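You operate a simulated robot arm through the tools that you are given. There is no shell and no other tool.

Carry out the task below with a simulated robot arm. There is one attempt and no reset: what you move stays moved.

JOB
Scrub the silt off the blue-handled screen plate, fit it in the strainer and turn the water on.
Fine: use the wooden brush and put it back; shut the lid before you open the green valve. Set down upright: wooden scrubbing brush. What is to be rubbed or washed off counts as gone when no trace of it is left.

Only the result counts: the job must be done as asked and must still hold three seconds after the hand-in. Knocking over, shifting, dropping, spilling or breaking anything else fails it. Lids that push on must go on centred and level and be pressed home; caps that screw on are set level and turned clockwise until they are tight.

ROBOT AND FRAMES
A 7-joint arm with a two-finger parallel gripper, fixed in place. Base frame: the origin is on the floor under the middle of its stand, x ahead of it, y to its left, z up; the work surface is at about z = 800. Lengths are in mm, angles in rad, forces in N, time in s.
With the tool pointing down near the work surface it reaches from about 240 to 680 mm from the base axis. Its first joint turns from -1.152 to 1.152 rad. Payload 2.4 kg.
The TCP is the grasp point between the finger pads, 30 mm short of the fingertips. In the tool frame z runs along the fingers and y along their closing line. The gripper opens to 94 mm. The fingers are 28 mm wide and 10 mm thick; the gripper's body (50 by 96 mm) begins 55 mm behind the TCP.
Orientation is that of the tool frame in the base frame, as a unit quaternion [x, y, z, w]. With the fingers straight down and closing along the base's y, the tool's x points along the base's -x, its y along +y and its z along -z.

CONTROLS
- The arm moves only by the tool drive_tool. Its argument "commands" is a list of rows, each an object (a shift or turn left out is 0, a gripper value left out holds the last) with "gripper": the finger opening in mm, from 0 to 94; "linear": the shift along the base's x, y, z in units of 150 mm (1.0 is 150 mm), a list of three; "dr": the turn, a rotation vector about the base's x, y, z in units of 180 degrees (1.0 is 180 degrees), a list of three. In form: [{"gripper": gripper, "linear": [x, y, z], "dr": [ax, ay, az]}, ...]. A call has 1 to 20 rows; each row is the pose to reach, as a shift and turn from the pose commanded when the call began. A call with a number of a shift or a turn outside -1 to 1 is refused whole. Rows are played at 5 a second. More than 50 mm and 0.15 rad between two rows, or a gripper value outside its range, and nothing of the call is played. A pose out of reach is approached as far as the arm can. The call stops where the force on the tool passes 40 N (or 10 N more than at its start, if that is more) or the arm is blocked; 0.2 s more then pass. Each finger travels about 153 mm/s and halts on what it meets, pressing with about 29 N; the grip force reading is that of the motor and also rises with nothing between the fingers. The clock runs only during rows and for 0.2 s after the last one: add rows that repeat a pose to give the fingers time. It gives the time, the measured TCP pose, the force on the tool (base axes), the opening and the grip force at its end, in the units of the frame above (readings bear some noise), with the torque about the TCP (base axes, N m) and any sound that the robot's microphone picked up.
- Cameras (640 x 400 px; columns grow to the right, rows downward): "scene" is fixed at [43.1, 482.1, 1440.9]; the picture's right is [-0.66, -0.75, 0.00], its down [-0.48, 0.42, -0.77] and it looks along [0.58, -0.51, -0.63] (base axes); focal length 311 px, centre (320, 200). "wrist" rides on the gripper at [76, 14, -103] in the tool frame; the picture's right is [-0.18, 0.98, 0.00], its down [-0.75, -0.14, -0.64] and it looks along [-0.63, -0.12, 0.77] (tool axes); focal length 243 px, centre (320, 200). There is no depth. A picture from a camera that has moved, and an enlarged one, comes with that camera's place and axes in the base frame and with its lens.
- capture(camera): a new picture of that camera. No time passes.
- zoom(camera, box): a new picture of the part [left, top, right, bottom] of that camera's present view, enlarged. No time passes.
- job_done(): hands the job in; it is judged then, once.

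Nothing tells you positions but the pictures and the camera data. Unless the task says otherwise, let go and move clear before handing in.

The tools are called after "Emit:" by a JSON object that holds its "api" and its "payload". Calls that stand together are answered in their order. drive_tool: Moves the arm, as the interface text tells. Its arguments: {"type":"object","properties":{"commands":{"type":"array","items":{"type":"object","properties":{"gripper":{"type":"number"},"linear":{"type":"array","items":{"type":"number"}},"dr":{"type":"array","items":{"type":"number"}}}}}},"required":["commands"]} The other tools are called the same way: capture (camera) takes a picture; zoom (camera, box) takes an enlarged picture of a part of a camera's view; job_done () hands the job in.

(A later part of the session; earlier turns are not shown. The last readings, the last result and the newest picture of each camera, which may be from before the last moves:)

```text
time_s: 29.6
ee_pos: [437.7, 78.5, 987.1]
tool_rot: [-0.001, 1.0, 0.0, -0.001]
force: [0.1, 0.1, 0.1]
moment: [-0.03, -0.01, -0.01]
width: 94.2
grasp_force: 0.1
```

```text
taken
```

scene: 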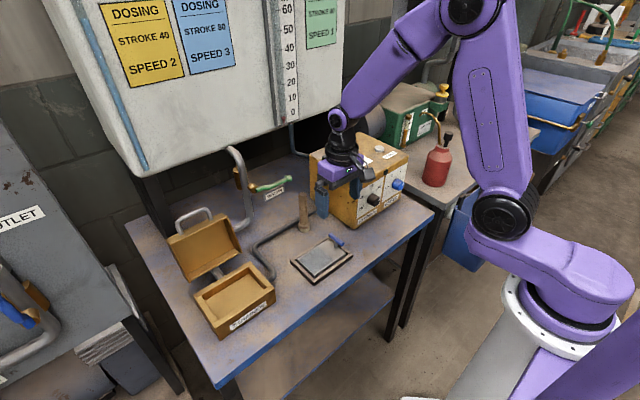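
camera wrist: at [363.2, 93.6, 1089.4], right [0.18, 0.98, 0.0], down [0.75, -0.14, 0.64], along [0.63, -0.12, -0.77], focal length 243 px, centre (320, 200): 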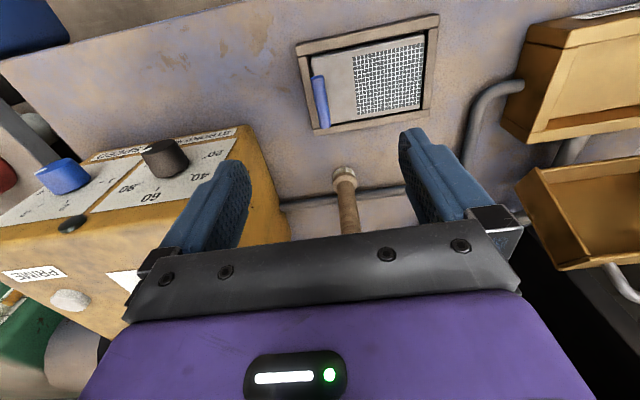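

The brush remains upright. I'll zoom on the plate handle with the wrist camera to fix its position.

Emit:
{"api": "zoom", "payload": {"camera": "wrist", "box": [280, 10, 450, 140]}}

Emit:
{"api": "zoom", "payload": {"camera": "scene", "box": [320, 225, 360, 260]}}

Emit:
{"api": "zoom", "payload": {"camera": "scene", "box": [270, 180, 330, 240]}}

```text
3.08 times, centred on (365, 75) of wrist
camera zoom: at [363.2, 93.6, 1089.4], right [0.18, 0.98, 0.0], down [0.75, -0.14, 0.64], along [0.63, -0.12, -0.77], focal length 746 px, centre (182, 585)
```

zoom: 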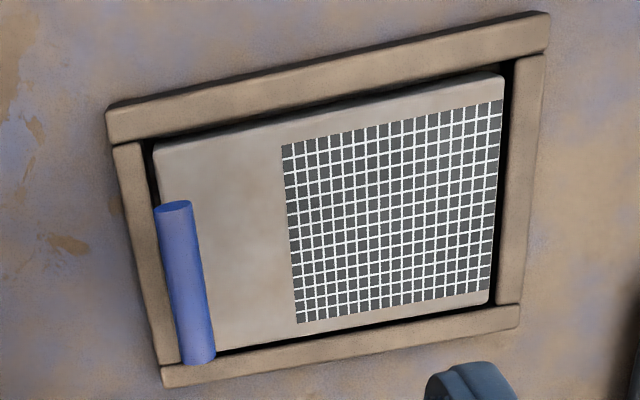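

```text
11.43 times, centred on (340, 242) of scene
camera zoom: at [43.1, 482.1, 1440.9], right [-0.66, -0.75, 0.0], down [-0.48, 0.42, -0.77], along [0.58, -0.51, -0.63], focal length 3559 px, centre (91, -286)
```

zoom: 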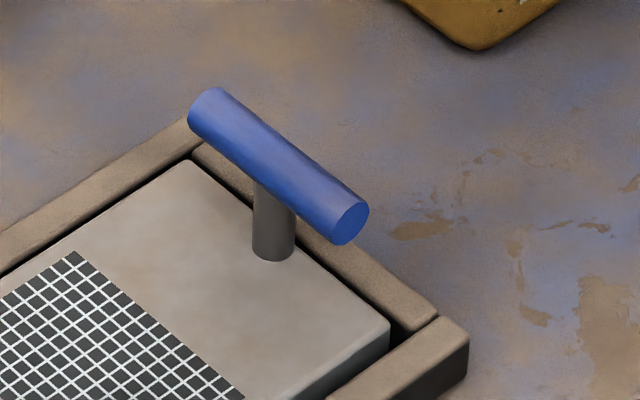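

```text
6.67 times, centred on (300, 210) of scene
camera zoom: at [43.1, 482.1, 1440.9], right [-0.66, -0.75, 0.0], down [-0.48, 0.42, -0.77], along [0.58, -0.51, -0.63], focal length 2076 px, centre (453, 133)
```

zoom: 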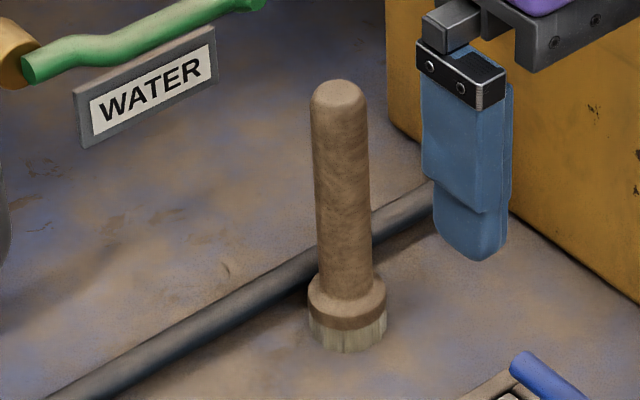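

The blue bar runs along x, centred near (437, 81) at z ≈ 846, about 10 mm thick. I'll narrow the fingers a little and go down over it in steps.

Emit:
{"api": "drive_tool", "payload": {"commands": [{"linear": [0, 0.015, -0.2], "gripper": 55}, {"linear": [0, 0.015, -0.45], "gripper": 50}, {"linear": [0, 0.015, -0.65], "gripper": 50}, {"linear": [0, 0.015, -0.75], "gripper": 50}, {"linear": [0, 0.015, -0.75], "gripper": 50}]}}

Emit:
{"api": "capture", "payload": {"camera": "wrist"}}

Emit:
{"api": "zoom", "payload": {"camera": "scene", "box": [300, 200, 380, 270]}}

```text
time_s: 30.8
ee_pos: [439.2, 81.1, 874.4]
tool_rot: [0.0, 1.0, 0.001, 0.0]
force: [0.5, -0.1, -0.1]
moment: [0.01, 0.03, 0.01]
width: 49.9
grasp_force: 0.2
```

```text
taken
camera wrist: at [365.0, 95.8, 975.9], right [0.18, 0.98, 0.0], down [0.75, -0.14, 0.64], along [0.63, -0.12, -0.77], focal length 243 px, centre (320, 200)
```

wrist: 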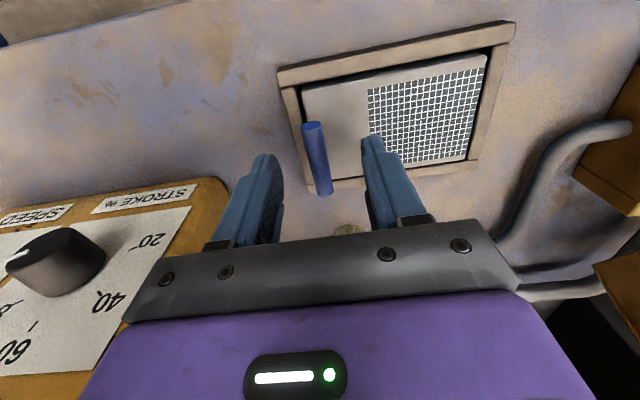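

```text
5.71 times, centred on (340, 235) of scene
camera zoom: at [43.1, 482.1, 1440.9], right [-0.66, -0.75, 0.0], down [-0.48, 0.42, -0.77], along [0.58, -0.51, -0.63], focal length 1780 px, centre (206, 0)
```

zoom: 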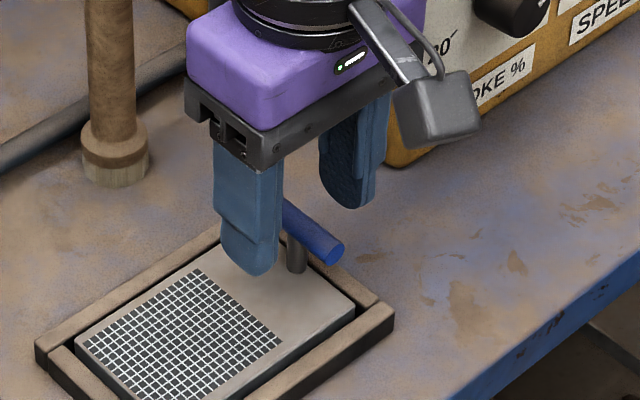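

The bar is centred between the fingers. I'll lower the last 14 mm and close on it.

Emit:
{"api": "drive_tool", "payload": {"commands": [{"linear": [0, -0.003, -0.05]}, {"linear": [0, -0.003, -0.095]}, {"linear": [0, -0.003, -0.095]}, {"linear": [0, -0.003, -0.095], "gripper": 30}, {"linear": [0, -0.003, -0.095], "gripper": 15}, {"linear": [0, -0.003, -0.095], "gripper": 2}, {"linear": [0, -0.003, -0.095], "gripper": 2}, {"linear": [0, -0.003, -0.095], "gripper": 2}]}}

Emit:
{"api": "capture", "payload": {"camera": "wrist"}}

Emit:
{"api": "zoom", "payload": {"camera": "scene", "box": [300, 200, 380, 270]}}

```text
time_s: 32.6
ee_pos: [438.3, 80.4, 860.7]
tool_rot: [-0.001, 1.0, -0.001, 0.001]
force: [-1.1, 0.1, -0.4]
moment: [-0.04, -0.05, -0.01]
width: 11.2
grasp_force: 28.9
```

```text
taken
camera wrist: at [364.4, 95.0, 962.9], right [0.18, 0.98, 0.0], down [0.75, -0.14, 0.64], along [0.63, -0.12, -0.77], focal length 243 px, centre (320, 200)
```

wrist: 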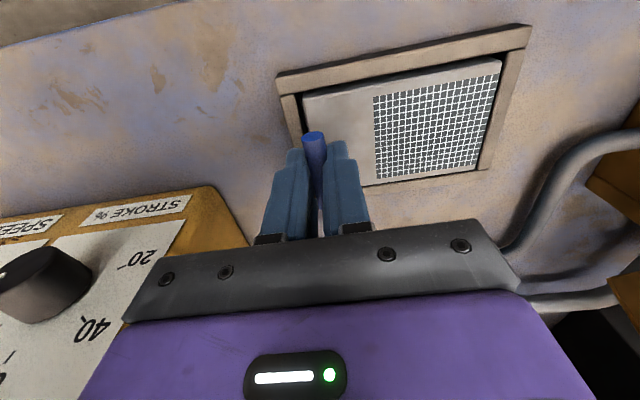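

```text
5.71 times, centred on (340, 235) of scene
camera zoom: at [43.1, 482.1, 1440.9], right [-0.66, -0.75, 0.0], down [-0.48, 0.42, -0.77], along [0.58, -0.51, -0.63], focal length 1780 px, centre (206, 0)
```

zoom: 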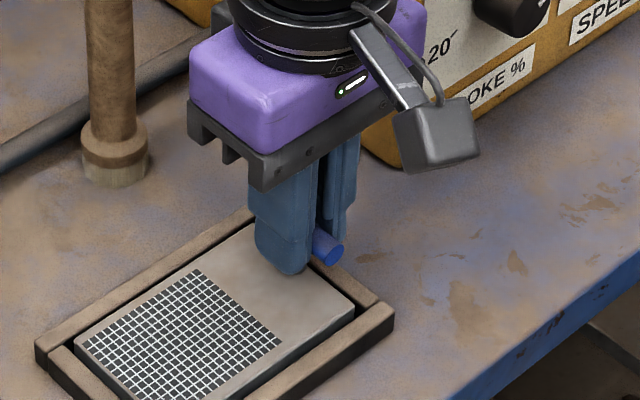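

I hold the bar (11.2 mm). I'll lift slowly by a little and watch whether the plate stays level in the grip.

Emit:
{"api": "drive_tool", "payload": {"commands": [{"linear": [0, 0, 0.02]}, {"linear": [0, 0, 0.04]}, {"linear": [0, 0, 0.07]}, {"linear": [0, 0, 0.1]}, {"linear": [0, 0, 0.1]}]}}

Emit:
{"api": "capture", "payload": {"camera": "wrist"}}

Emit:
{"api": "zoom", "payload": {"camera": "scene", "box": [280, 200, 380, 290]}}

```text
time_s: 33.8
ee_pos: [439.0, 80.7, 875.8]
tool_rot: [0.0, 1.0, 0.0, 0.0]
force: [0.0, -0.2, -1.2]
moment: [-0.09, 0.02, 0.03]
width: 11.3
grasp_force: 29.6
```

```text
taken
camera wrist: at [364.4, 95.5, 977.6], right [0.18, 0.98, 0.0], down [0.75, -0.14, 0.64], along [0.63, -0.12, -0.77], focal length 243 px, centre (320, 200)
```

wrist: 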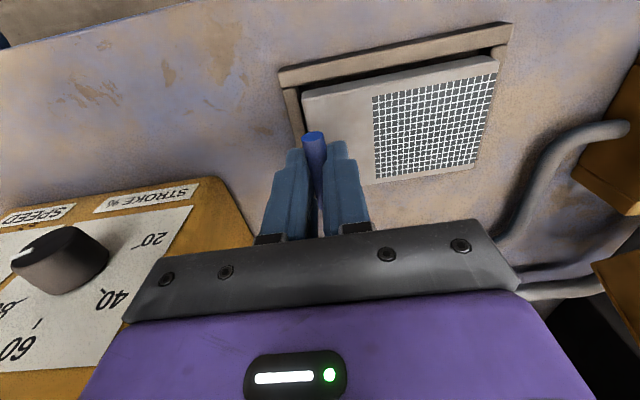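

```text
4.44 times, centred on (330, 245) of scene
camera zoom: at [43.1, 482.1, 1440.9], right [-0.66, -0.75, 0.0], down [-0.48, 0.42, -0.77], along [0.58, -0.51, -0.63], focal length 1384 px, centre (276, 0)
```

zoom: 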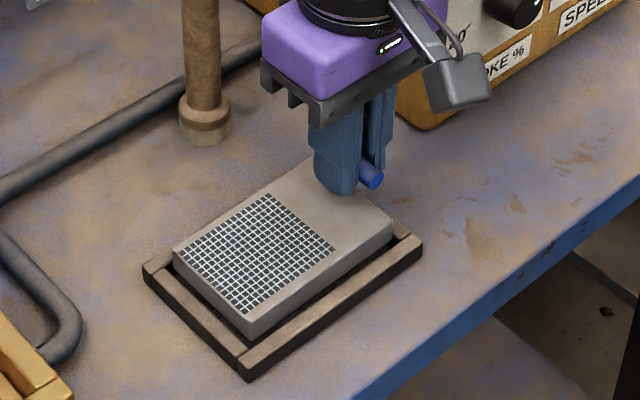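

The plate comes up level and the grip is holding. I'll zoom to measure the plate's edges relative to the gripper before carrying it.

Emit:
{"api": "drive_tool", "payload": {"commands": [{"linear": [0, 0, 0.1]}, {"linear": [0, 0, 0.2]}, {"linear": [0, 0, 0.3]}, {"linear": [0, 0, 0.4]}, {"linear": [0, 0, 0.4]}]}}

Emit:
{"api": "zoom", "payload": {"camera": "wrist", "box": [270, 30, 520, 200]}}

Emit:
{"api": "zoom", "payload": {"camera": "scene", "box": [280, 190, 380, 280]}}

```text
time_s: 35.0
ee_pos: [439.7, 81.4, 936.4]
tool_rot: [0.0, 1.0, 0.0, 0.0]
force: [0.4, -0.5, -1.4]
moment: [-0.07, -0.01, 0.01]
width: 11.2
grasp_force: 28.6
```

```text
2.35 times, centred on (395, 115) of wrist
camera zoom: at [364.7, 95.5, 1038.9], right [0.18, 0.98, 0.0], down [0.75, -0.14, 0.64], along [0.63, -0.12, -0.77], focal length 571 px, centre (144, 400)
```

zoom: 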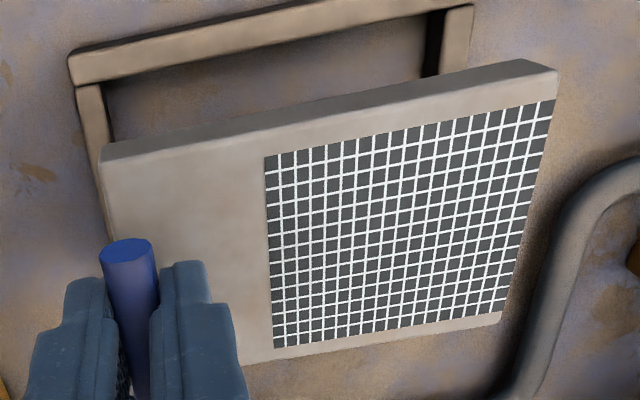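

```text
4.44 times, centred on (330, 235) of scene
camera zoom: at [43.1, 482.1, 1440.9], right [-0.66, -0.75, 0.0], down [-0.48, 0.42, -0.77], along [0.58, -0.51, -0.63], focal length 1384 px, centre (276, 44)
```

zoom: 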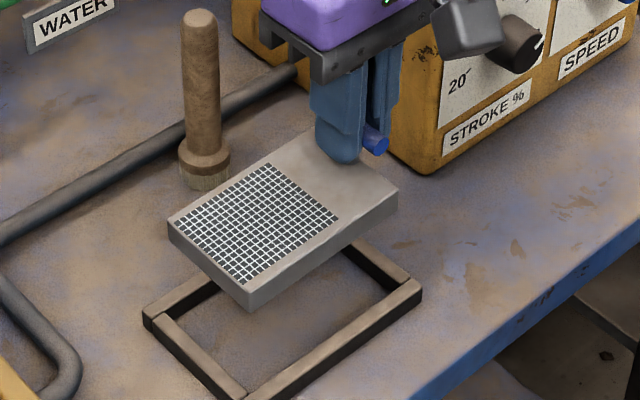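

The plate is about 67 × 107 mm and its centre lies about 49 mm in +y from the grip point. The strainer opening is centred near (469, 358), so I'll carry the plate there at this height.

Emit:
{"api": "drive_tool", "payload": {"commands": [{"linear": [0.02, 0.15, 0.0]}, {"linear": [0.05, 0.35, 0.0]}, {"linear": [0.08, 0.55, 0.0]}, {"linear": [0.1, 0.75, 0.0]}, {"linear": [0.12, 0.9, 0.0]}, {"linear": [0.12, 0.9, 0.0]}]}}

Emit:
{"api": "drive_tool", "payload": {"commands": [{"linear": [0.03, 0.15, 0.0]}, {"linear": [0.05, 0.3, 0.0]}, {"linear": [0.065, 0.45, 0.0]}, {"linear": [0.077, 0.6, 0.0]}, {"linear": [0.077, 0.615, 0.0]}, {"linear": [0.077, 0.615, 0.0]}]}}

Emit:
{"api": "capture", "payload": {"camera": "wrist"}}

Emit:
{"api": "zoom", "payload": {"camera": "scene", "box": [180, 210, 300, 330]}}

```text
time_s: 36.4
ee_pos: [456.5, 216.6, 935.7]
tool_rot: [0.0, 1.0, 0.001, -0.001]
force: [0.5, -0.1, -2.2]
moment: [-0.08, 0.01, -0.02]
width: 11.2
grasp_force: 29.0
```

```text
time_s: 37.8
ee_pos: [468.9, 307.5, 934.7]
tool_rot: [-0.001, 1.0, 0.0, 0.001]
force: [-0.5, 0.3, -1.7]
moment: [-0.08, 0.05, -0.01]
width: 11.4
grasp_force: 29.2
```

```text
taken
camera wrist: at [393.4, 322.3, 1038.9], right [0.18, 0.98, 0.0], down [0.75, -0.14, 0.64], along [0.63, -0.12, -0.77], focal length 243 px, centre (320, 200)
```

wrist: 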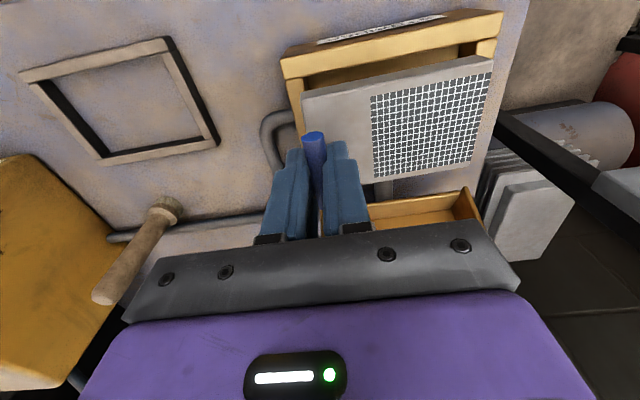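

```text
3.33 times, centred on (240, 270) of scene
camera zoom: at [43.1, 482.1, 1440.9], right [-0.66, -0.75, 0.0], down [-0.48, 0.42, -0.77], along [0.58, -0.51, -0.63], focal length 1038 px, centre (587, -33)
```

zoom: 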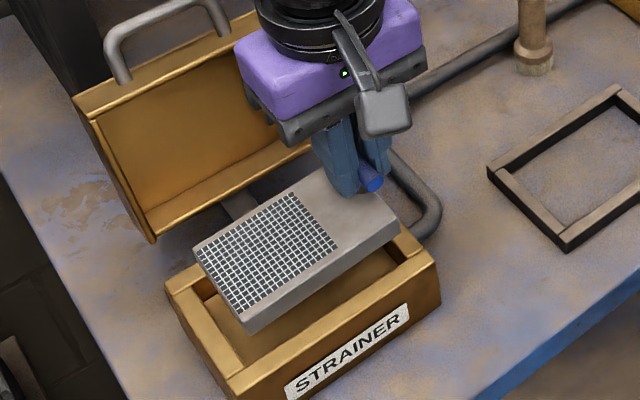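

The plate hovers over the strainer. I'll zoom both cameras to measure the offset between plate and opening.

Emit:
{"api": "zoom", "payload": {"camera": "wrist", "box": [270, 0, 520, 200]}}

Emit:
{"api": "zoom", "payload": {"camera": "scene", "box": [190, 250, 275, 335]}}

```text
2.00 times, centred on (395, 100) of wrist
camera zoom: at [393.4, 322.3, 1038.9], right [0.18, 0.98, 0.0], down [0.75, -0.14, 0.64], along [0.63, -0.12, -0.77], focal length 485 px, centre (170, 400)
```

zoom: 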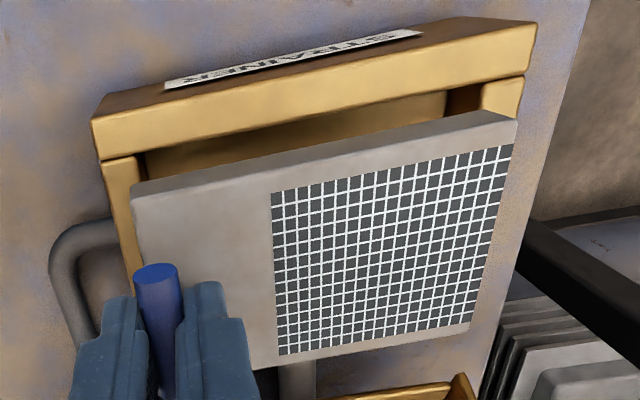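

```text
4.71 times, centred on (232, 292) of scene
camera zoom: at [43.1, 482.1, 1440.9], right [-0.66, -0.75, 0.0], down [-0.48, 0.42, -0.77], along [0.58, -0.51, -0.63], focal length 1466 px, centre (732, -235)
```

zoom: 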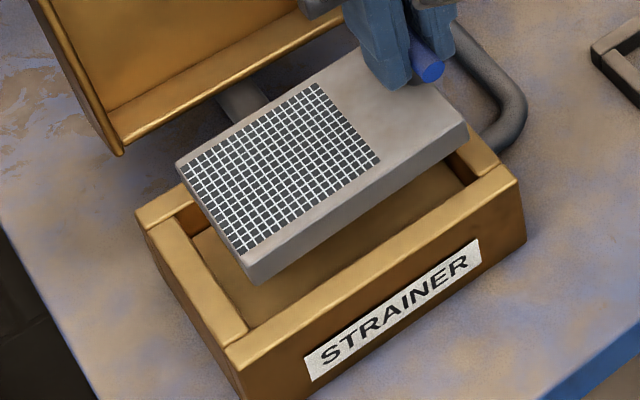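

The two views disagree by a few millimetres, so I'll zoom in more to check whether the plate is tilted or turned in the grip.

Emit:
{"api": "zoom", "payload": {"camera": "scene", "box": [210, 245, 290, 300]}}

Emit:
{"api": "zoom", "payload": {"camera": "scene", "box": [200, 265, 260, 325]}}

Emit:
{"api": "zoom", "payload": {"camera": "wrist", "box": [280, 40, 400, 150]}}

Emit:
{"api": "zoom", "payload": {"camera": "wrist", "box": [400, 20, 520, 190]}}

```text
7.27 times, centred on (250, 272) of scene
camera zoom: at [43.1, 482.1, 1440.9], right [-0.66, -0.75, 0.0], down [-0.48, 0.42, -0.77], along [0.58, -0.51, -0.63], focal length 2265 px, centre (829, -327)
```

zoom: 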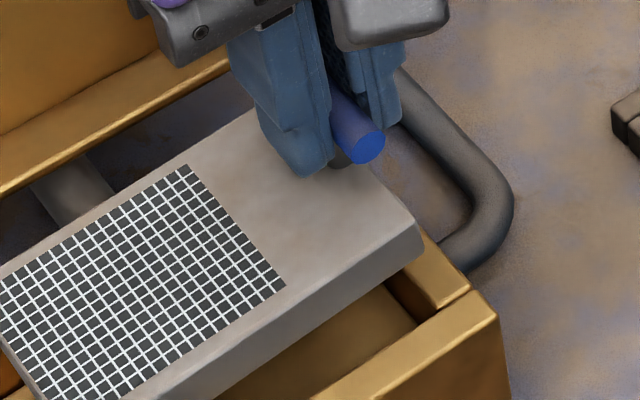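

```text
6.67 times, centred on (230, 295) of scene
camera zoom: at [43.1, 482.1, 1440.9], right [-0.66, -0.75, 0.0], down [-0.48, 0.42, -0.77], along [0.58, -0.51, -0.63], focal length 2076 px, centre (920, -433)
```

zoom: 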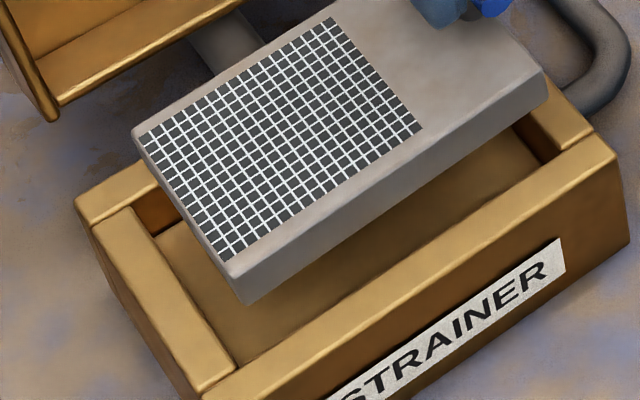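

```text
3.64 times, centred on (340, 95) of wrist
camera zoom: at [393.4, 322.3, 1038.9], right [0.18, 0.98, 0.0], down [0.75, -0.14, 0.64], along [0.63, -0.12, -0.77], focal length 882 px, centre (247, 582)
```

zoom: 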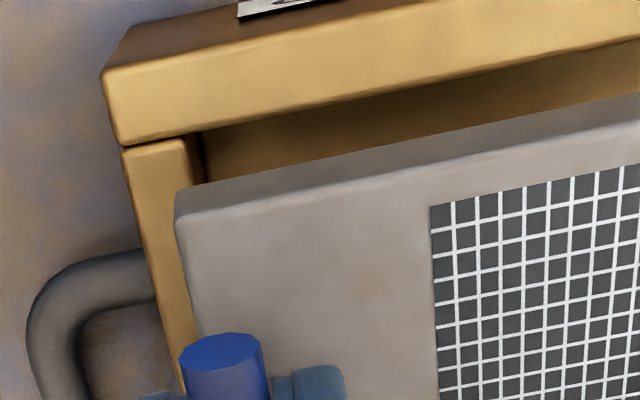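

```text
2.35 times, centred on (460, 105) of wrist
camera zoom: at [393.4, 322.3, 1038.9], right [0.18, 0.98, 0.0], down [0.75, -0.14, 0.64], along [0.63, -0.12, -0.77], focal length 571 px, centre (-9, 424)
```

zoom: 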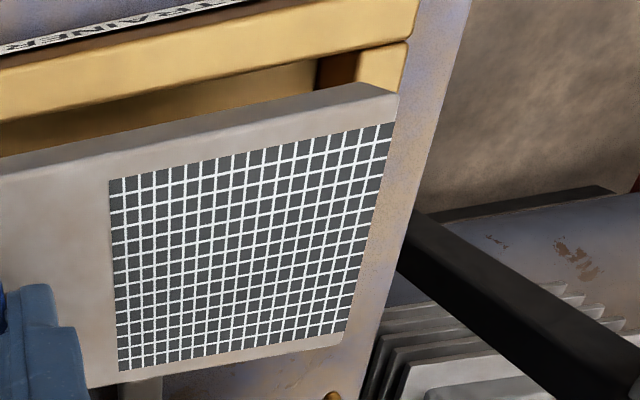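

The plate is level and square to the opening. It needs about +5 mm in y and +1 mm in x; I'll correct that, lower to just above the rim, and look again.

Emit:
{"api": "drive_tool", "payload": {"commands": [{"linear": [0.009, 0.033, 0.0]}, {"linear": [0.009, 0.033, -0.06]}, {"linear": [0.009, 0.033, -0.12]}, {"linear": [0.009, 0.033, -0.12]}]}}

Emit:
{"api": "zoom", "payload": {"camera": "scene", "box": [195, 250, 285, 330]}}

Emit:
{"api": "zoom", "payload": {"camera": "wrist", "box": [270, 0, 520, 200]}}

```text
time_s: 38.8
ee_pos: [469.1, 311.9, 918.6]
tool_rot: [0.0, 1.0, 0.0, 0.0]
force: [0.3, 0.1, -2.2]
moment: [-0.07, -0.01, 0.01]
width: 11.2
grasp_force: 29.1
```

```text
5.00 times, centred on (240, 290) of scene
camera zoom: at [43.1, 482.1, 1440.9], right [-0.66, -0.75, 0.0], down [-0.48, 0.42, -0.77], along [0.58, -0.51, -0.63], focal length 1557 px, centre (720, -250)
```

zoom: 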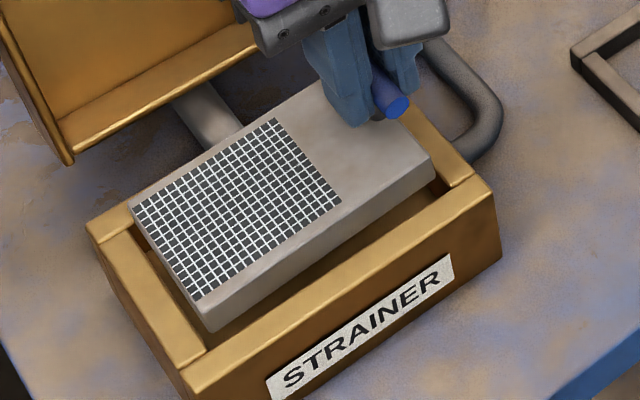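

```text
2.00 times, centred on (395, 100) of wrist
camera zoom: at [395.1, 326.9, 1020.4], right [0.18, 0.98, 0.0], down [0.75, -0.14, 0.64], along [0.63, -0.12, -0.77], focal length 485 px, centre (170, 400)
```

zoom: 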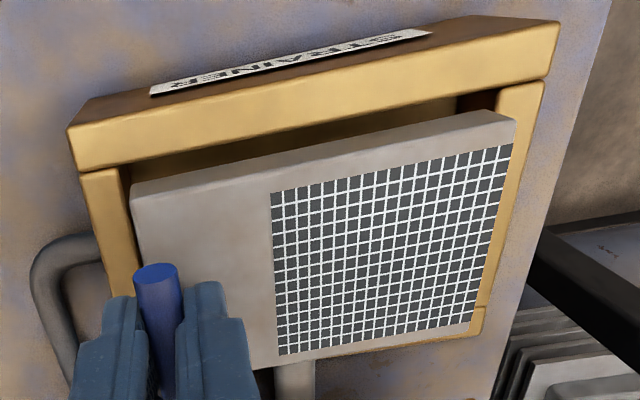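

Alignment now looks within about 1 mm on both axes. I'll lower the plate into the opening in small steps and watch the force.

Emit:
{"api": "drive_tool", "payload": {"commands": [{"linear": [0.003, 0.004, -0.02]}, {"linear": [0.003, 0.004, -0.04]}, {"linear": [0.003, 0.004, -0.06]}, {"linear": [0.003, 0.004, -0.06]}]}}

Emit:
{"api": "drive_tool", "payload": {"commands": [{"linear": [0, 0, -0.015]}, {"linear": [0, 0, -0.03]}, {"linear": [0, 0, -0.03]}]}}

Emit:
{"api": "zoom", "payload": {"camera": "scene", "box": [195, 250, 285, 330]}}

Emit:
{"api": "zoom", "payload": {"camera": "wrist", "box": [270, 0, 520, 200]}}

```text
time_s: 39.8
ee_pos: [470.1, 313.1, 907.9]
tool_rot: [0.0, 1.0, 0.0, 0.0]
force: [0.0, -0.4, -1.7]
moment: [-0.08, -0.03, -0.02]
width: 11.3
grasp_force: 29.0
```

```text
time_s: 40.6
ee_pos: [470.5, 311.7, 903.4]
tool_rot: [0.001, 1.0, 0.0, 0.001]
force: [0.0, 0.1, -2.3]
moment: [-0.07, -0.04, 0.02]
width: 11.4
grasp_force: 28.3
```

```text
5.00 times, centred on (240, 290) of scene
camera zoom: at [43.1, 482.1, 1440.9], right [-0.66, -0.75, 0.0], down [-0.48, 0.42, -0.77], along [0.58, -0.51, -0.63], focal length 1557 px, centre (720, -250)
```

zoom: 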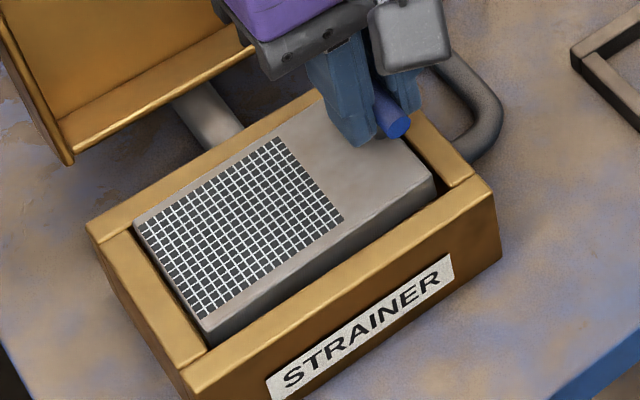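

```text
2.00 times, centred on (395, 100) of wrist
camera zoom: at [396.0, 327.6, 1006.6], right [0.18, 0.98, 0.0], down [0.75, -0.14, 0.64], along [0.63, -0.12, -0.77], focal length 485 px, centre (170, 400)
```

zoom: 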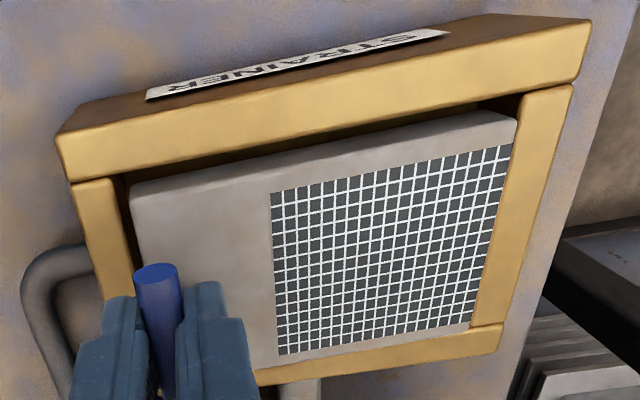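

The plate is entering freely. I'll keep lowering in small steps until it seats.

Emit:
{"api": "drive_tool", "payload": {"commands": [{"linear": [0, 0, -0.015]}, {"linear": [0, 0, -0.03]}, {"linear": [0, 0, -0.03]}]}}

Emit:
{"api": "drive_tool", "payload": {"commands": [{"linear": [0, 0, -0.015]}, {"linear": [0, 0, -0.025]}, {"linear": [0, 0, -0.025]}]}}

Emit:
{"api": "zoom", "payload": {"camera": "scene", "box": [195, 250, 285, 330]}}

Emit:
{"api": "zoom", "payload": {"camera": "wrist", "box": [270, 0, 520, 200]}}

```text
time_s: 41.4
ee_pos: [469.7, 313.7, 899.5]
tool_rot: [-0.001, 1.0, 0.0, 0.001]
force: [-0.3, -0.8, -1.8]
moment: [-0.12, 0.01, -0.01]
width: 11.3
grasp_force: 29.2
```

```text
time_s: 42.2
ee_pos: [468.4, 313.5, 895.9]
tool_rot: [0.0, 1.0, 0.0, 0.0]
force: [-0.8, -0.1, -2.3]
moment: [-0.07, -0.02, -0.01]
width: 11.2
grasp_force: 29.1
```

```text
5.00 times, centred on (240, 290) of scene
camera zoom: at [43.1, 482.1, 1440.9], right [-0.66, -0.75, 0.0], down [-0.48, 0.42, -0.77], along [0.58, -0.51, -0.63], focal length 1557 px, centre (720, -250)
```

zoom: 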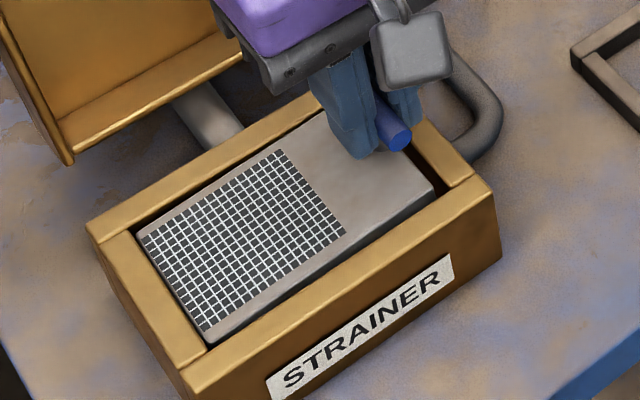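

```text
2.00 times, centred on (395, 100) of wrist
camera zoom: at [395.6, 328.2, 998.5], right [0.18, 0.98, 0.0], down [0.75, -0.14, 0.64], along [0.63, -0.12, -0.77], focal length 485 px, centre (170, 400)
```

zoom: 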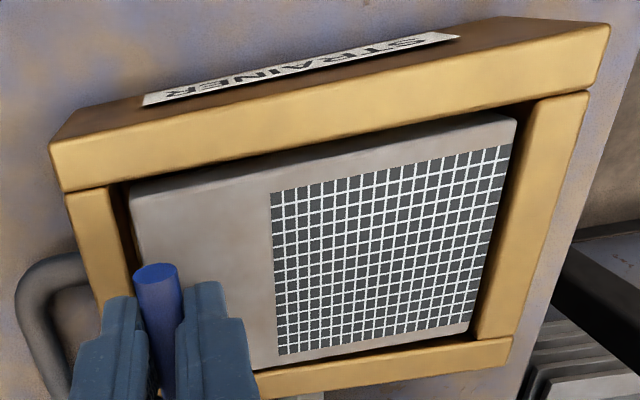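

Still descending freely with even gaps. A few more small steps until I feel the seat.

Emit:
{"api": "drive_tool", "payload": {"commands": [{"linear": [0, 0, -0.01]}, {"linear": [0, 0, -0.02]}, {"linear": [0, 0, -0.02]}]}}

Emit:
{"api": "drive_tool", "payload": {"commands": [{"linear": [0, 0, -0.007]}, {"linear": [0, 0, -0.014]}, {"linear": [0, 0, -0.014]}]}}

Emit:
{"api": "zoom", "payload": {"camera": "scene", "box": [195, 250, 285, 330]}}

```text
time_s: 43.0
ee_pos: [470.5, 313.4, 892.2]
tool_rot: [-0.001, 1.0, 0.0, 0.0]
force: [0.3, -0.9, -0.5]
moment: [0.02, 0.02, -0.04]
width: 11.0
grasp_force: 29.2
```

```text
time_s: 43.8
ee_pos: [469.9, 313.3, 890.1]
tool_rot: [0.0, 1.0, 0.0, 0.0]
force: [0.2, -7.0, 1.9]
moment: [-0.09, -0.13, 0.02]
width: 11.2
grasp_force: 28.7
```

```text
5.00 times, centred on (240, 290) of scene
camera zoom: at [43.1, 481.9, 1441.0], right [-0.66, -0.75, 0.0], down [-0.48, 0.42, -0.77], along [0.58, -0.51, -0.63], focal length 1557 px, centre (720, -250)
```

zoom: 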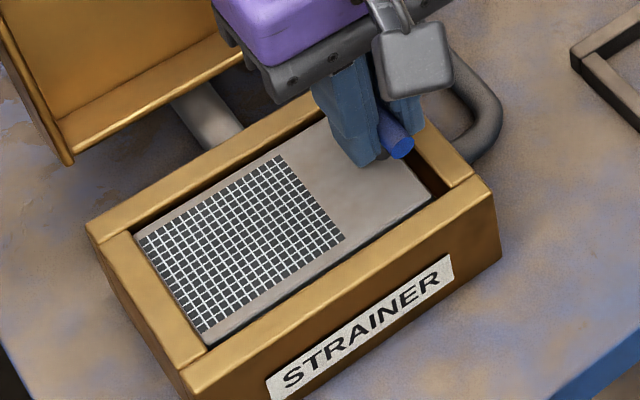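

There is now a sideways force of about 7 N, so the +y edge seems to be rubbing. I'll look at the gaps closely.

Emit:
{"api": "zoom", "payload": {"camera": "scene", "box": [210, 280, 250, 322]}}

Emit:
{"api": "zoom", "payload": {"camera": "scene", "box": [250, 255, 290, 300]}}

Emit:
{"api": "zoom", "payload": {"camera": "wrist", "box": [270, 0, 520, 200]}}

```text
9.52 times, centred on (230, 301) of scene
camera zoom: at [43.1, 481.9, 1441.0], right [-0.66, -0.75, 0.0], down [-0.48, 0.42, -0.77], along [0.58, -0.51, -0.63], focal length 2966 px, centre (1177, -762)
```

zoom: 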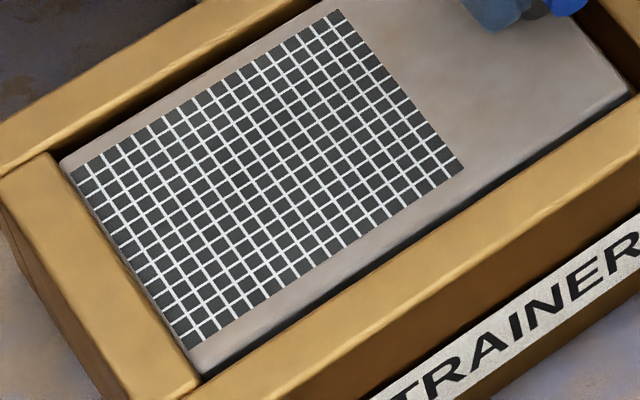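

```text
8.89 times, centred on (270, 278) of scene
camera zoom: at [43.1, 481.9, 1441.0], right [-0.66, -0.75, 0.0], down [-0.48, 0.42, -0.77], along [0.58, -0.51, -0.63], focal length 2768 px, centre (764, -489)
```

zoom: 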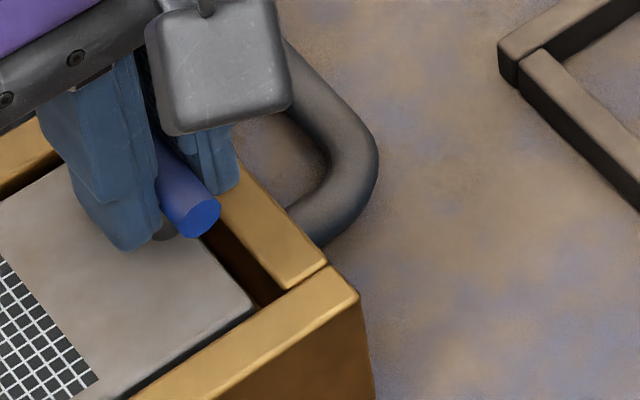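

```text
2.00 times, centred on (395, 100) of wrist
camera zoom: at [395.9, 328.0, 992.8], right [0.18, 0.98, 0.0], down [0.75, -0.14, 0.64], along [0.63, -0.12, -0.77], focal length 485 px, centre (170, 400)
```

zoom: 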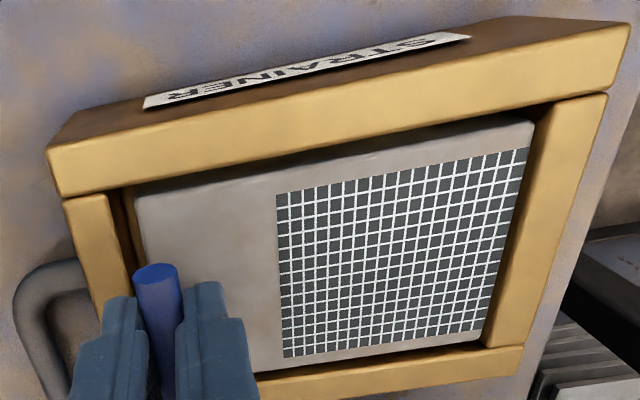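

The +y end has touched the seat and sits tight against that wall, while the handle side still has a gap. I'll back up slightly, shift 3 mm in −y, and continue.

Emit:
{"api": "drive_tool", "payload": {"commands": [{"linear": [0, 0, 0.01]}, {"linear": [0, -0.01, 0.01]}, {"linear": [0, -0.02, 0.01]}, {"linear": [0, -0.02, 0.01]}]}}

Emit:
{"api": "zoom", "payload": {"camera": "scene", "box": [195, 250, 285, 330]}}

Emit:
{"api": "zoom", "payload": {"camera": "wrist", "box": [270, 0, 520, 200]}}

```text
time_s: 44.8
ee_pos: [468.9, 311.5, 892.3]
tool_rot: [0.0, 1.0, 0.0, -0.001]
force: [-0.9, 0.4, -0.9]
moment: [0.08, -0.06, 0.08]
width: 11.4
grasp_force: 29.0
```

```text
5.00 times, centred on (240, 290) of scene
camera zoom: at [43.1, 482.1, 1440.9], right [-0.66, -0.75, 0.0], down [-0.48, 0.42, -0.77], along [0.58, -0.51, -0.63], focal length 1557 px, centre (720, -250)
```

zoom: 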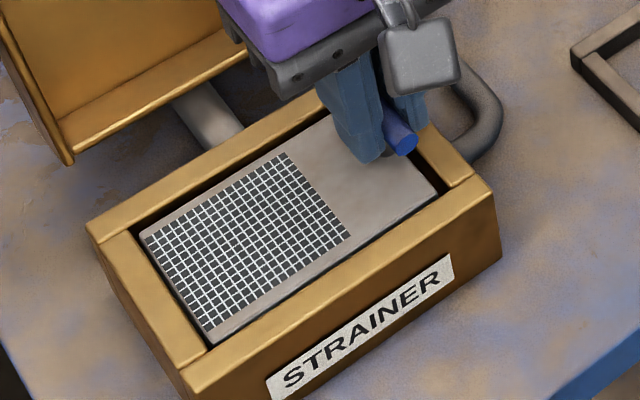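

```text
2.00 times, centred on (395, 100) of wrist
camera zoom: at [394.9, 325.9, 994.2], right [0.18, 0.98, 0.0], down [0.75, -0.14, 0.64], along [0.63, -0.12, -0.77], focal length 485 px, centre (170, 400)
```

zoom: 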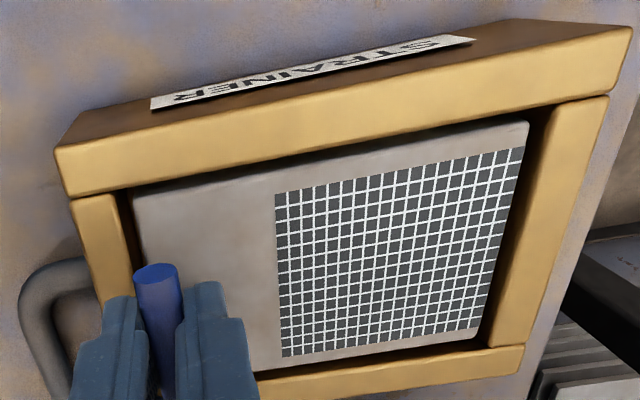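

Now both gaps look even and the side force is gone. I'll lower again in 1 mm steps.

Emit:
{"api": "drive_tool", "payload": {"commands": [{"linear": [0, 0, -0.007]}, {"linear": [0, 0, -0.013]}, {"linear": [0, 0, -0.013]}]}}

Emit:
{"api": "drive_tool", "payload": {"commands": [{"linear": [0, 0, -0.007]}, {"linear": [0, 0, -0.007]}]}}

Emit:
{"api": "zoom", "payload": {"camera": "scene", "box": [195, 250, 285, 330]}}

Emit:
{"api": "zoom", "payload": {"camera": "wrist", "box": [270, 0, 520, 200]}}

```text
time_s: 45.6
ee_pos: [469.0, 311.4, 889.9]
tool_rot: [0.0, 1.0, 0.0, 0.0]
force: [0.3, -1.6, 3.5]
moment: [-0.05, 0.06, 0.0]
width: 11.2
grasp_force: 29.1
```

```text
time_s: 46.2
ee_pos: [470.6, 312.0, 889.6]
tool_rot: [-0.001, 1.0, 0.001, 0.001]
force: [-2.5, -1.7, 9.9]
moment: [-0.04, 0.15, 0.04]
width: 10.7
grasp_force: 29.5
```

```text
5.00 times, centred on (240, 290) of scene
camera zoom: at [42.9, 481.9, 1440.9], right [-0.66, -0.75, 0.0], down [-0.48, 0.42, -0.77], along [0.58, -0.51, -0.63], focal length 1557 px, centre (720, -250)
```

zoom: 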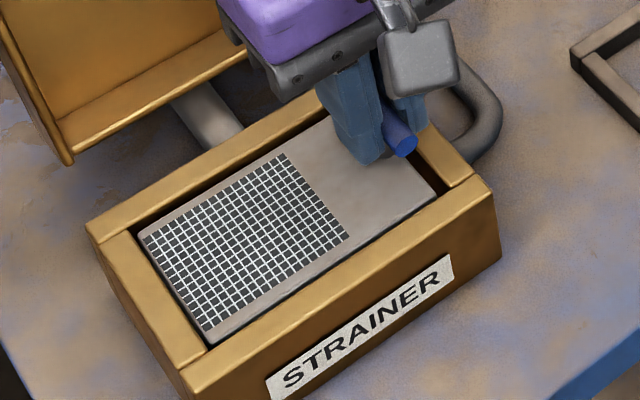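

```text
2.00 times, centred on (395, 100) of wrist
camera zoom: at [395.3, 326.0, 992.7], right [0.18, 0.98, 0.0], down [0.75, -0.14, 0.64], along [0.63, -0.12, -0.77], focal length 485 px, centre (170, 400)
```

zoom: 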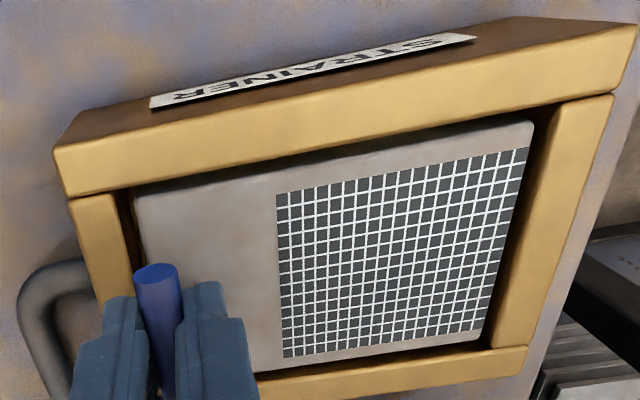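

The plate is seated with about 10 N of reaction. I'll release the handle and lift clear.

Emit:
{"api": "drive_tool", "payload": {"commands": [{"linear": [0, 0, 0.004], "gripper": 14}, {"linear": [0, 0, 0.004], "gripper": 22}, {"linear": [0, 0, 0.004], "gripper": 35}, {"linear": [0, 0, 0.004], "gripper": 45}, {"linear": [0, 0, 0.1], "gripper": 45}, {"linear": [0, 0, 0.3], "gripper": 45}, {"linear": [0, 0, 0.55], "gripper": 45}, {"linear": [0, 0, 0.8], "gripper": 45}, {"linear": [0, 0, 0.8], "gripper": 45}]}}

Emit:
{"api": "zoom", "payload": {"camera": "scene", "box": [195, 250, 285, 330]}}

Emit:
{"api": "capture", "payload": {"camera": "wrist"}}

Emit:
{"api": "capture", "payload": {"camera": "scene"}}

```text
time_s: 48.2
ee_pos: [469.4, 311.6, 1008.2]
tool_rot: [0.0, 1.0, 0.0, 0.0]
force: [-0.4, -0.9, -0.5]
moment: [0.04, 0.02, 0.02]
width: 45.1
grasp_force: 0.1
```

```text
5.00 times, centred on (240, 290) of scene
camera zoom: at [43.1, 482.1, 1440.9], right [-0.66, -0.75, 0.0], down [-0.48, 0.42, -0.77], along [0.58, -0.51, -0.63], focal length 1557 px, centre (720, -250)
```

zoom: 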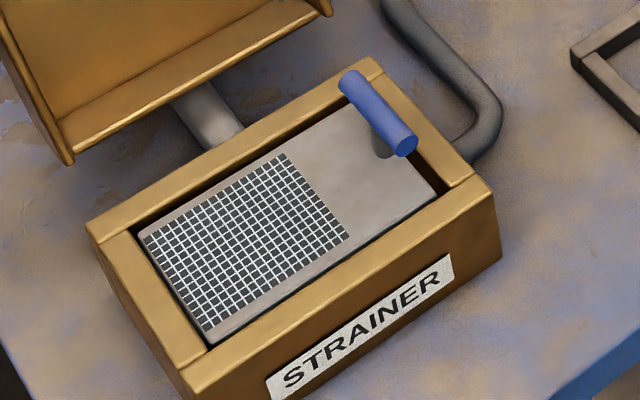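

```text
taken
camera wrist: at [395.5, 325.6, 1111.9], right [0.18, 0.98, 0.0], down [0.75, -0.14, 0.64], along [0.63, -0.12, -0.77], focal length 243 px, centre (320, 200)
```

wrist: 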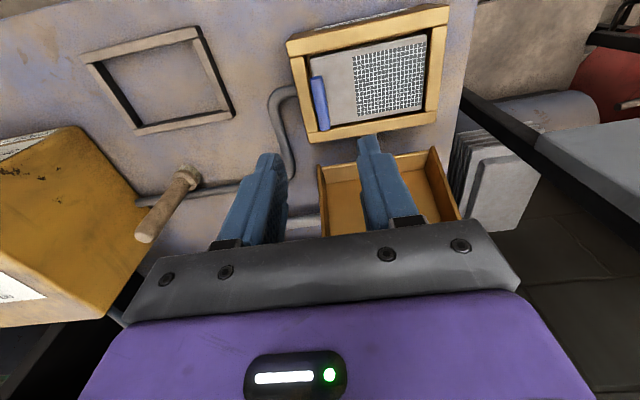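

```text
taken
```

scene: 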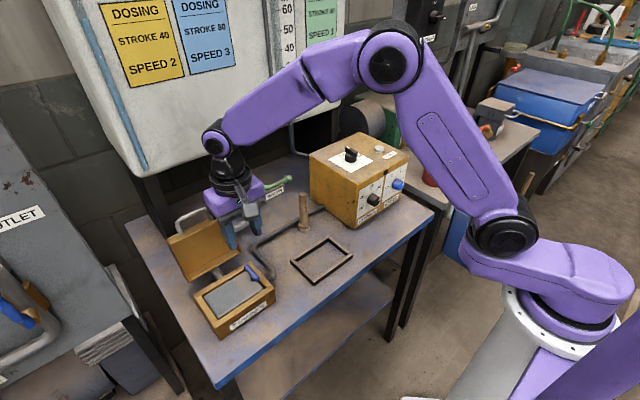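

The plate sits flat in the strainer. Next is the lid, so I'll back the arm off and tilt it to look at the lid, its hinge and its handle.

Emit:
{"api": "drive_tool", "payload": {"commands": [{"linear": [-0.2, 0.03, 0.12], "dr": [0, -0.028, 0]}, {"linear": [-0.4, 0.06, 0.24], "dr": [0, -0.056, 0]}, {"linear": [-0.6, 0.09, 0.36], "dr": [0, -0.084, 0]}, {"linear": [-0.8, 0.12, 0.48], "dr": [0, -0.111, 0]}, {"linear": [-0.8, 0.12, 0.48], "dr": [0, -0.111, 0]}]}}

Emit:
{"api": "capture", "payload": {"camera": "wrist"}}

Emit:
{"api": "zoom", "payload": {"camera": "scene", "box": [155, 190, 285, 340]}}

```text
time_s: 49.4
ee_pos: [348.9, 329.7, 1082.2]
tool_rot: [0.0, 0.985, 0.0, 0.174]
force: [-0.7, 0.2, -0.4]
moment: [-0.01, 0.0, -0.01]
width: 45.1
grasp_force: 0.0
```

```text
taken
camera wrist: at [243.8, 344.0, 1152.3], right [0.17, 0.98, 0.06], down [0.49, -0.14, 0.86], along [0.86, -0.12, -0.5], focal length 243 px, centre (320, 200)
```

wrist: 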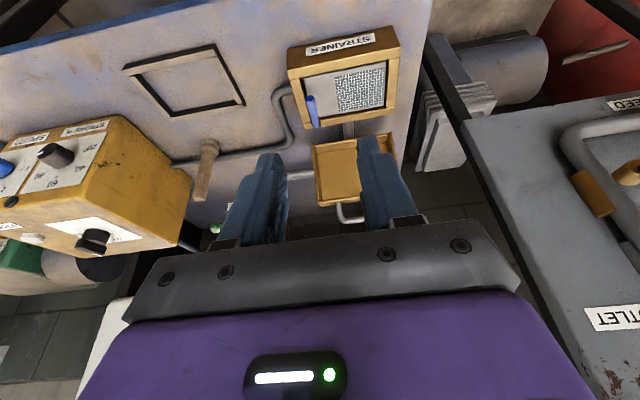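

```text
2.67 times, centred on (220, 265) of scene
camera zoom: at [43.1, 482.1, 1440.9], right [-0.66, -0.75, 0.0], down [-0.48, 0.42, -0.77], along [0.58, -0.51, -0.63], focal length 830 px, centre (587, 27)
```

zoom: 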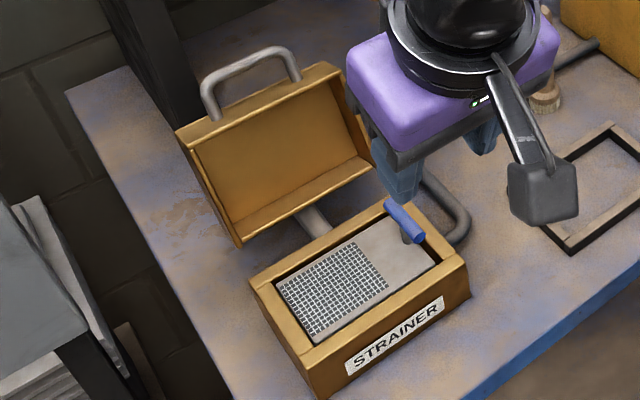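

I'll zoom on the lid area in both views.

Emit:
{"api": "zoom", "payload": {"camera": "wrist", "box": [270, 20, 420, 230]}}

Emit:
{"api": "zoom", "payload": {"camera": "scene", "box": [165, 195, 250, 295]}}

Emit:
{"api": "zoom", "payload": {"camera": "scene", "box": [185, 240, 255, 300]}}

```text
1.90 times, centred on (345, 125) of wrist
camera zoom: at [243.8, 344.0, 1152.3], right [0.17, 0.98, 0.06], down [0.49, -0.14, 0.86], along [0.86, -0.12, -0.5], focal length 462 px, centre (272, 343)
```

zoom: 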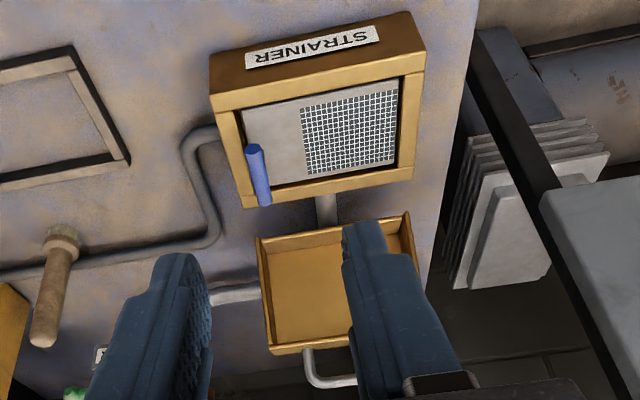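

```text
4.00 times, centred on (208, 245) of scene
camera zoom: at [43.1, 482.1, 1440.9], right [-0.66, -0.75, 0.0], down [-0.48, 0.42, -0.77], along [0.58, -0.51, -0.63], focal length 1246 px, centre (770, 20)
```

zoom: 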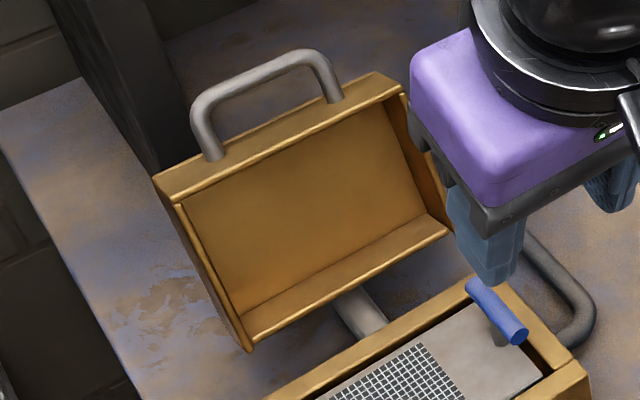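

```text
6.67 times, centred on (220, 270) of scene
camera zoom: at [43.1, 482.1, 1440.9], right [-0.66, -0.75, 0.0], down [-0.48, 0.42, -0.77], along [0.58, -0.51, -0.63], focal length 2076 px, centre (987, -267)
```

zoom: 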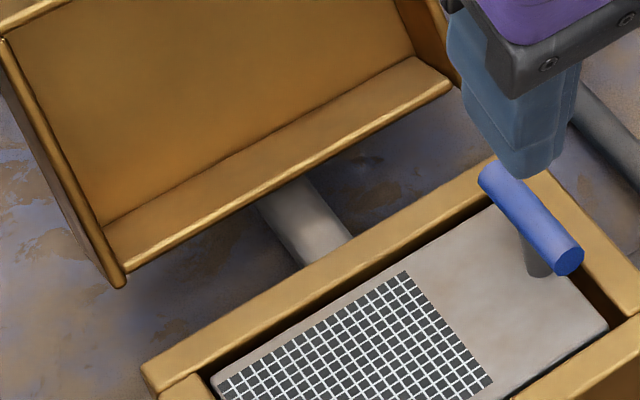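

From several views I get the lid hinge axis near (538, ·, 851), the lid open by about 109°, and the handle bar near (604, 357, 987), running along y. I'll straighten the tool, yaw it 90° so the fingers close along x, and use the camera for a side view of the lid.

Emit:
{"api": "drive_tool", "payload": {"commands": [{"linear": [0.15, -0.2, -0.03], "dr": [0, 0.028, 0]}, {"linear": [0.3, -0.4, -0.06], "dr": [0, 0.056, 0]}, {"linear": [0.45, -0.6, -0.1], "dr": [0, 0.084, 0]}, {"linear": [0.6, -0.8, -0.14], "dr": [0, 0.111, 0]}, {"linear": [0.67, -0.87, -0.14], "dr": [0, 0.111, 0]}, {"linear": [0.67, -0.87, -0.14], "dr": [0, 0.111, 0]}]}}

Emit:
{"api": "drive_tool", "payload": {"commands": [{"dr": [0, 0, 0.045]}, {"dr": [0, 0, 0.09]}, {"dr": [0, 0, 0.135]}, {"dr": [0, 0, 0.18]}, {"dr": [0, 0, 0.225]}, {"dr": [0, 0, 0.27]}, {"dr": [0, 0, 0.315]}, {"dr": [0, 0, 0.36]}, {"dr": [0, 0, 0.405]}, {"dr": [0, 0, 0.45]}, {"dr": [0, 0, 0.49]}, {"dr": [0, 0, 0.5]}, {"dr": [0, 0, 0.5]}]}}

Emit:
{"api": "capture", "payload": {"camera": "wrist"}}

Emit:
{"api": "capture", "payload": {"camera": "scene"}}

```text
time_s: 50.8
ee_pos: [449.8, 198.2, 1058.4]
tool_rot: [0.0, 1.0, 0.0, 0.0]
force: [0.6, 0.3, -0.7]
moment: [0.01, -0.01, 0.0]
width: 44.9
grasp_force: 0.0
```

```text
time_s: 53.6
ee_pos: [450.3, 199.5, 1060.1]
tool_rot: [-0.707, 0.707, 0.0, 0.0]
force: [0.7, 0.5, -0.2]
moment: [-0.01, 0.02, -0.01]
width: 45.2
grasp_force: 0.1
```

```text
taken
camera wrist: at [438.5, 122.6, 1162.4], right [-0.98, 0.18, 0.0], down [0.14, 0.75, 0.64], along [0.12, 0.63, -0.77], focal length 243 px, centre (320, 200)
```

wrist: 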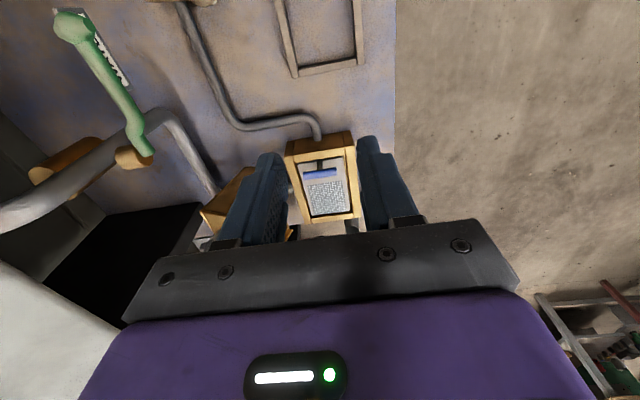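

```text
taken
```

scene: 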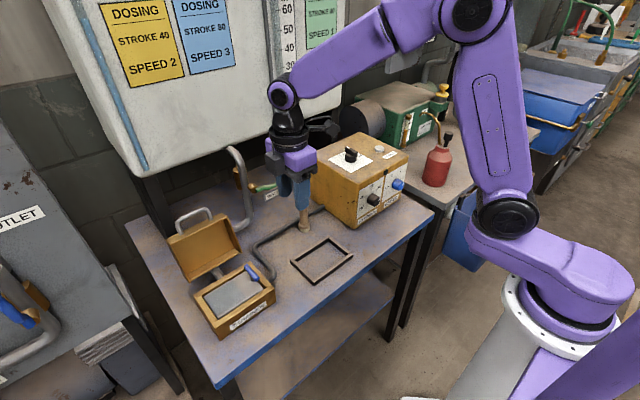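

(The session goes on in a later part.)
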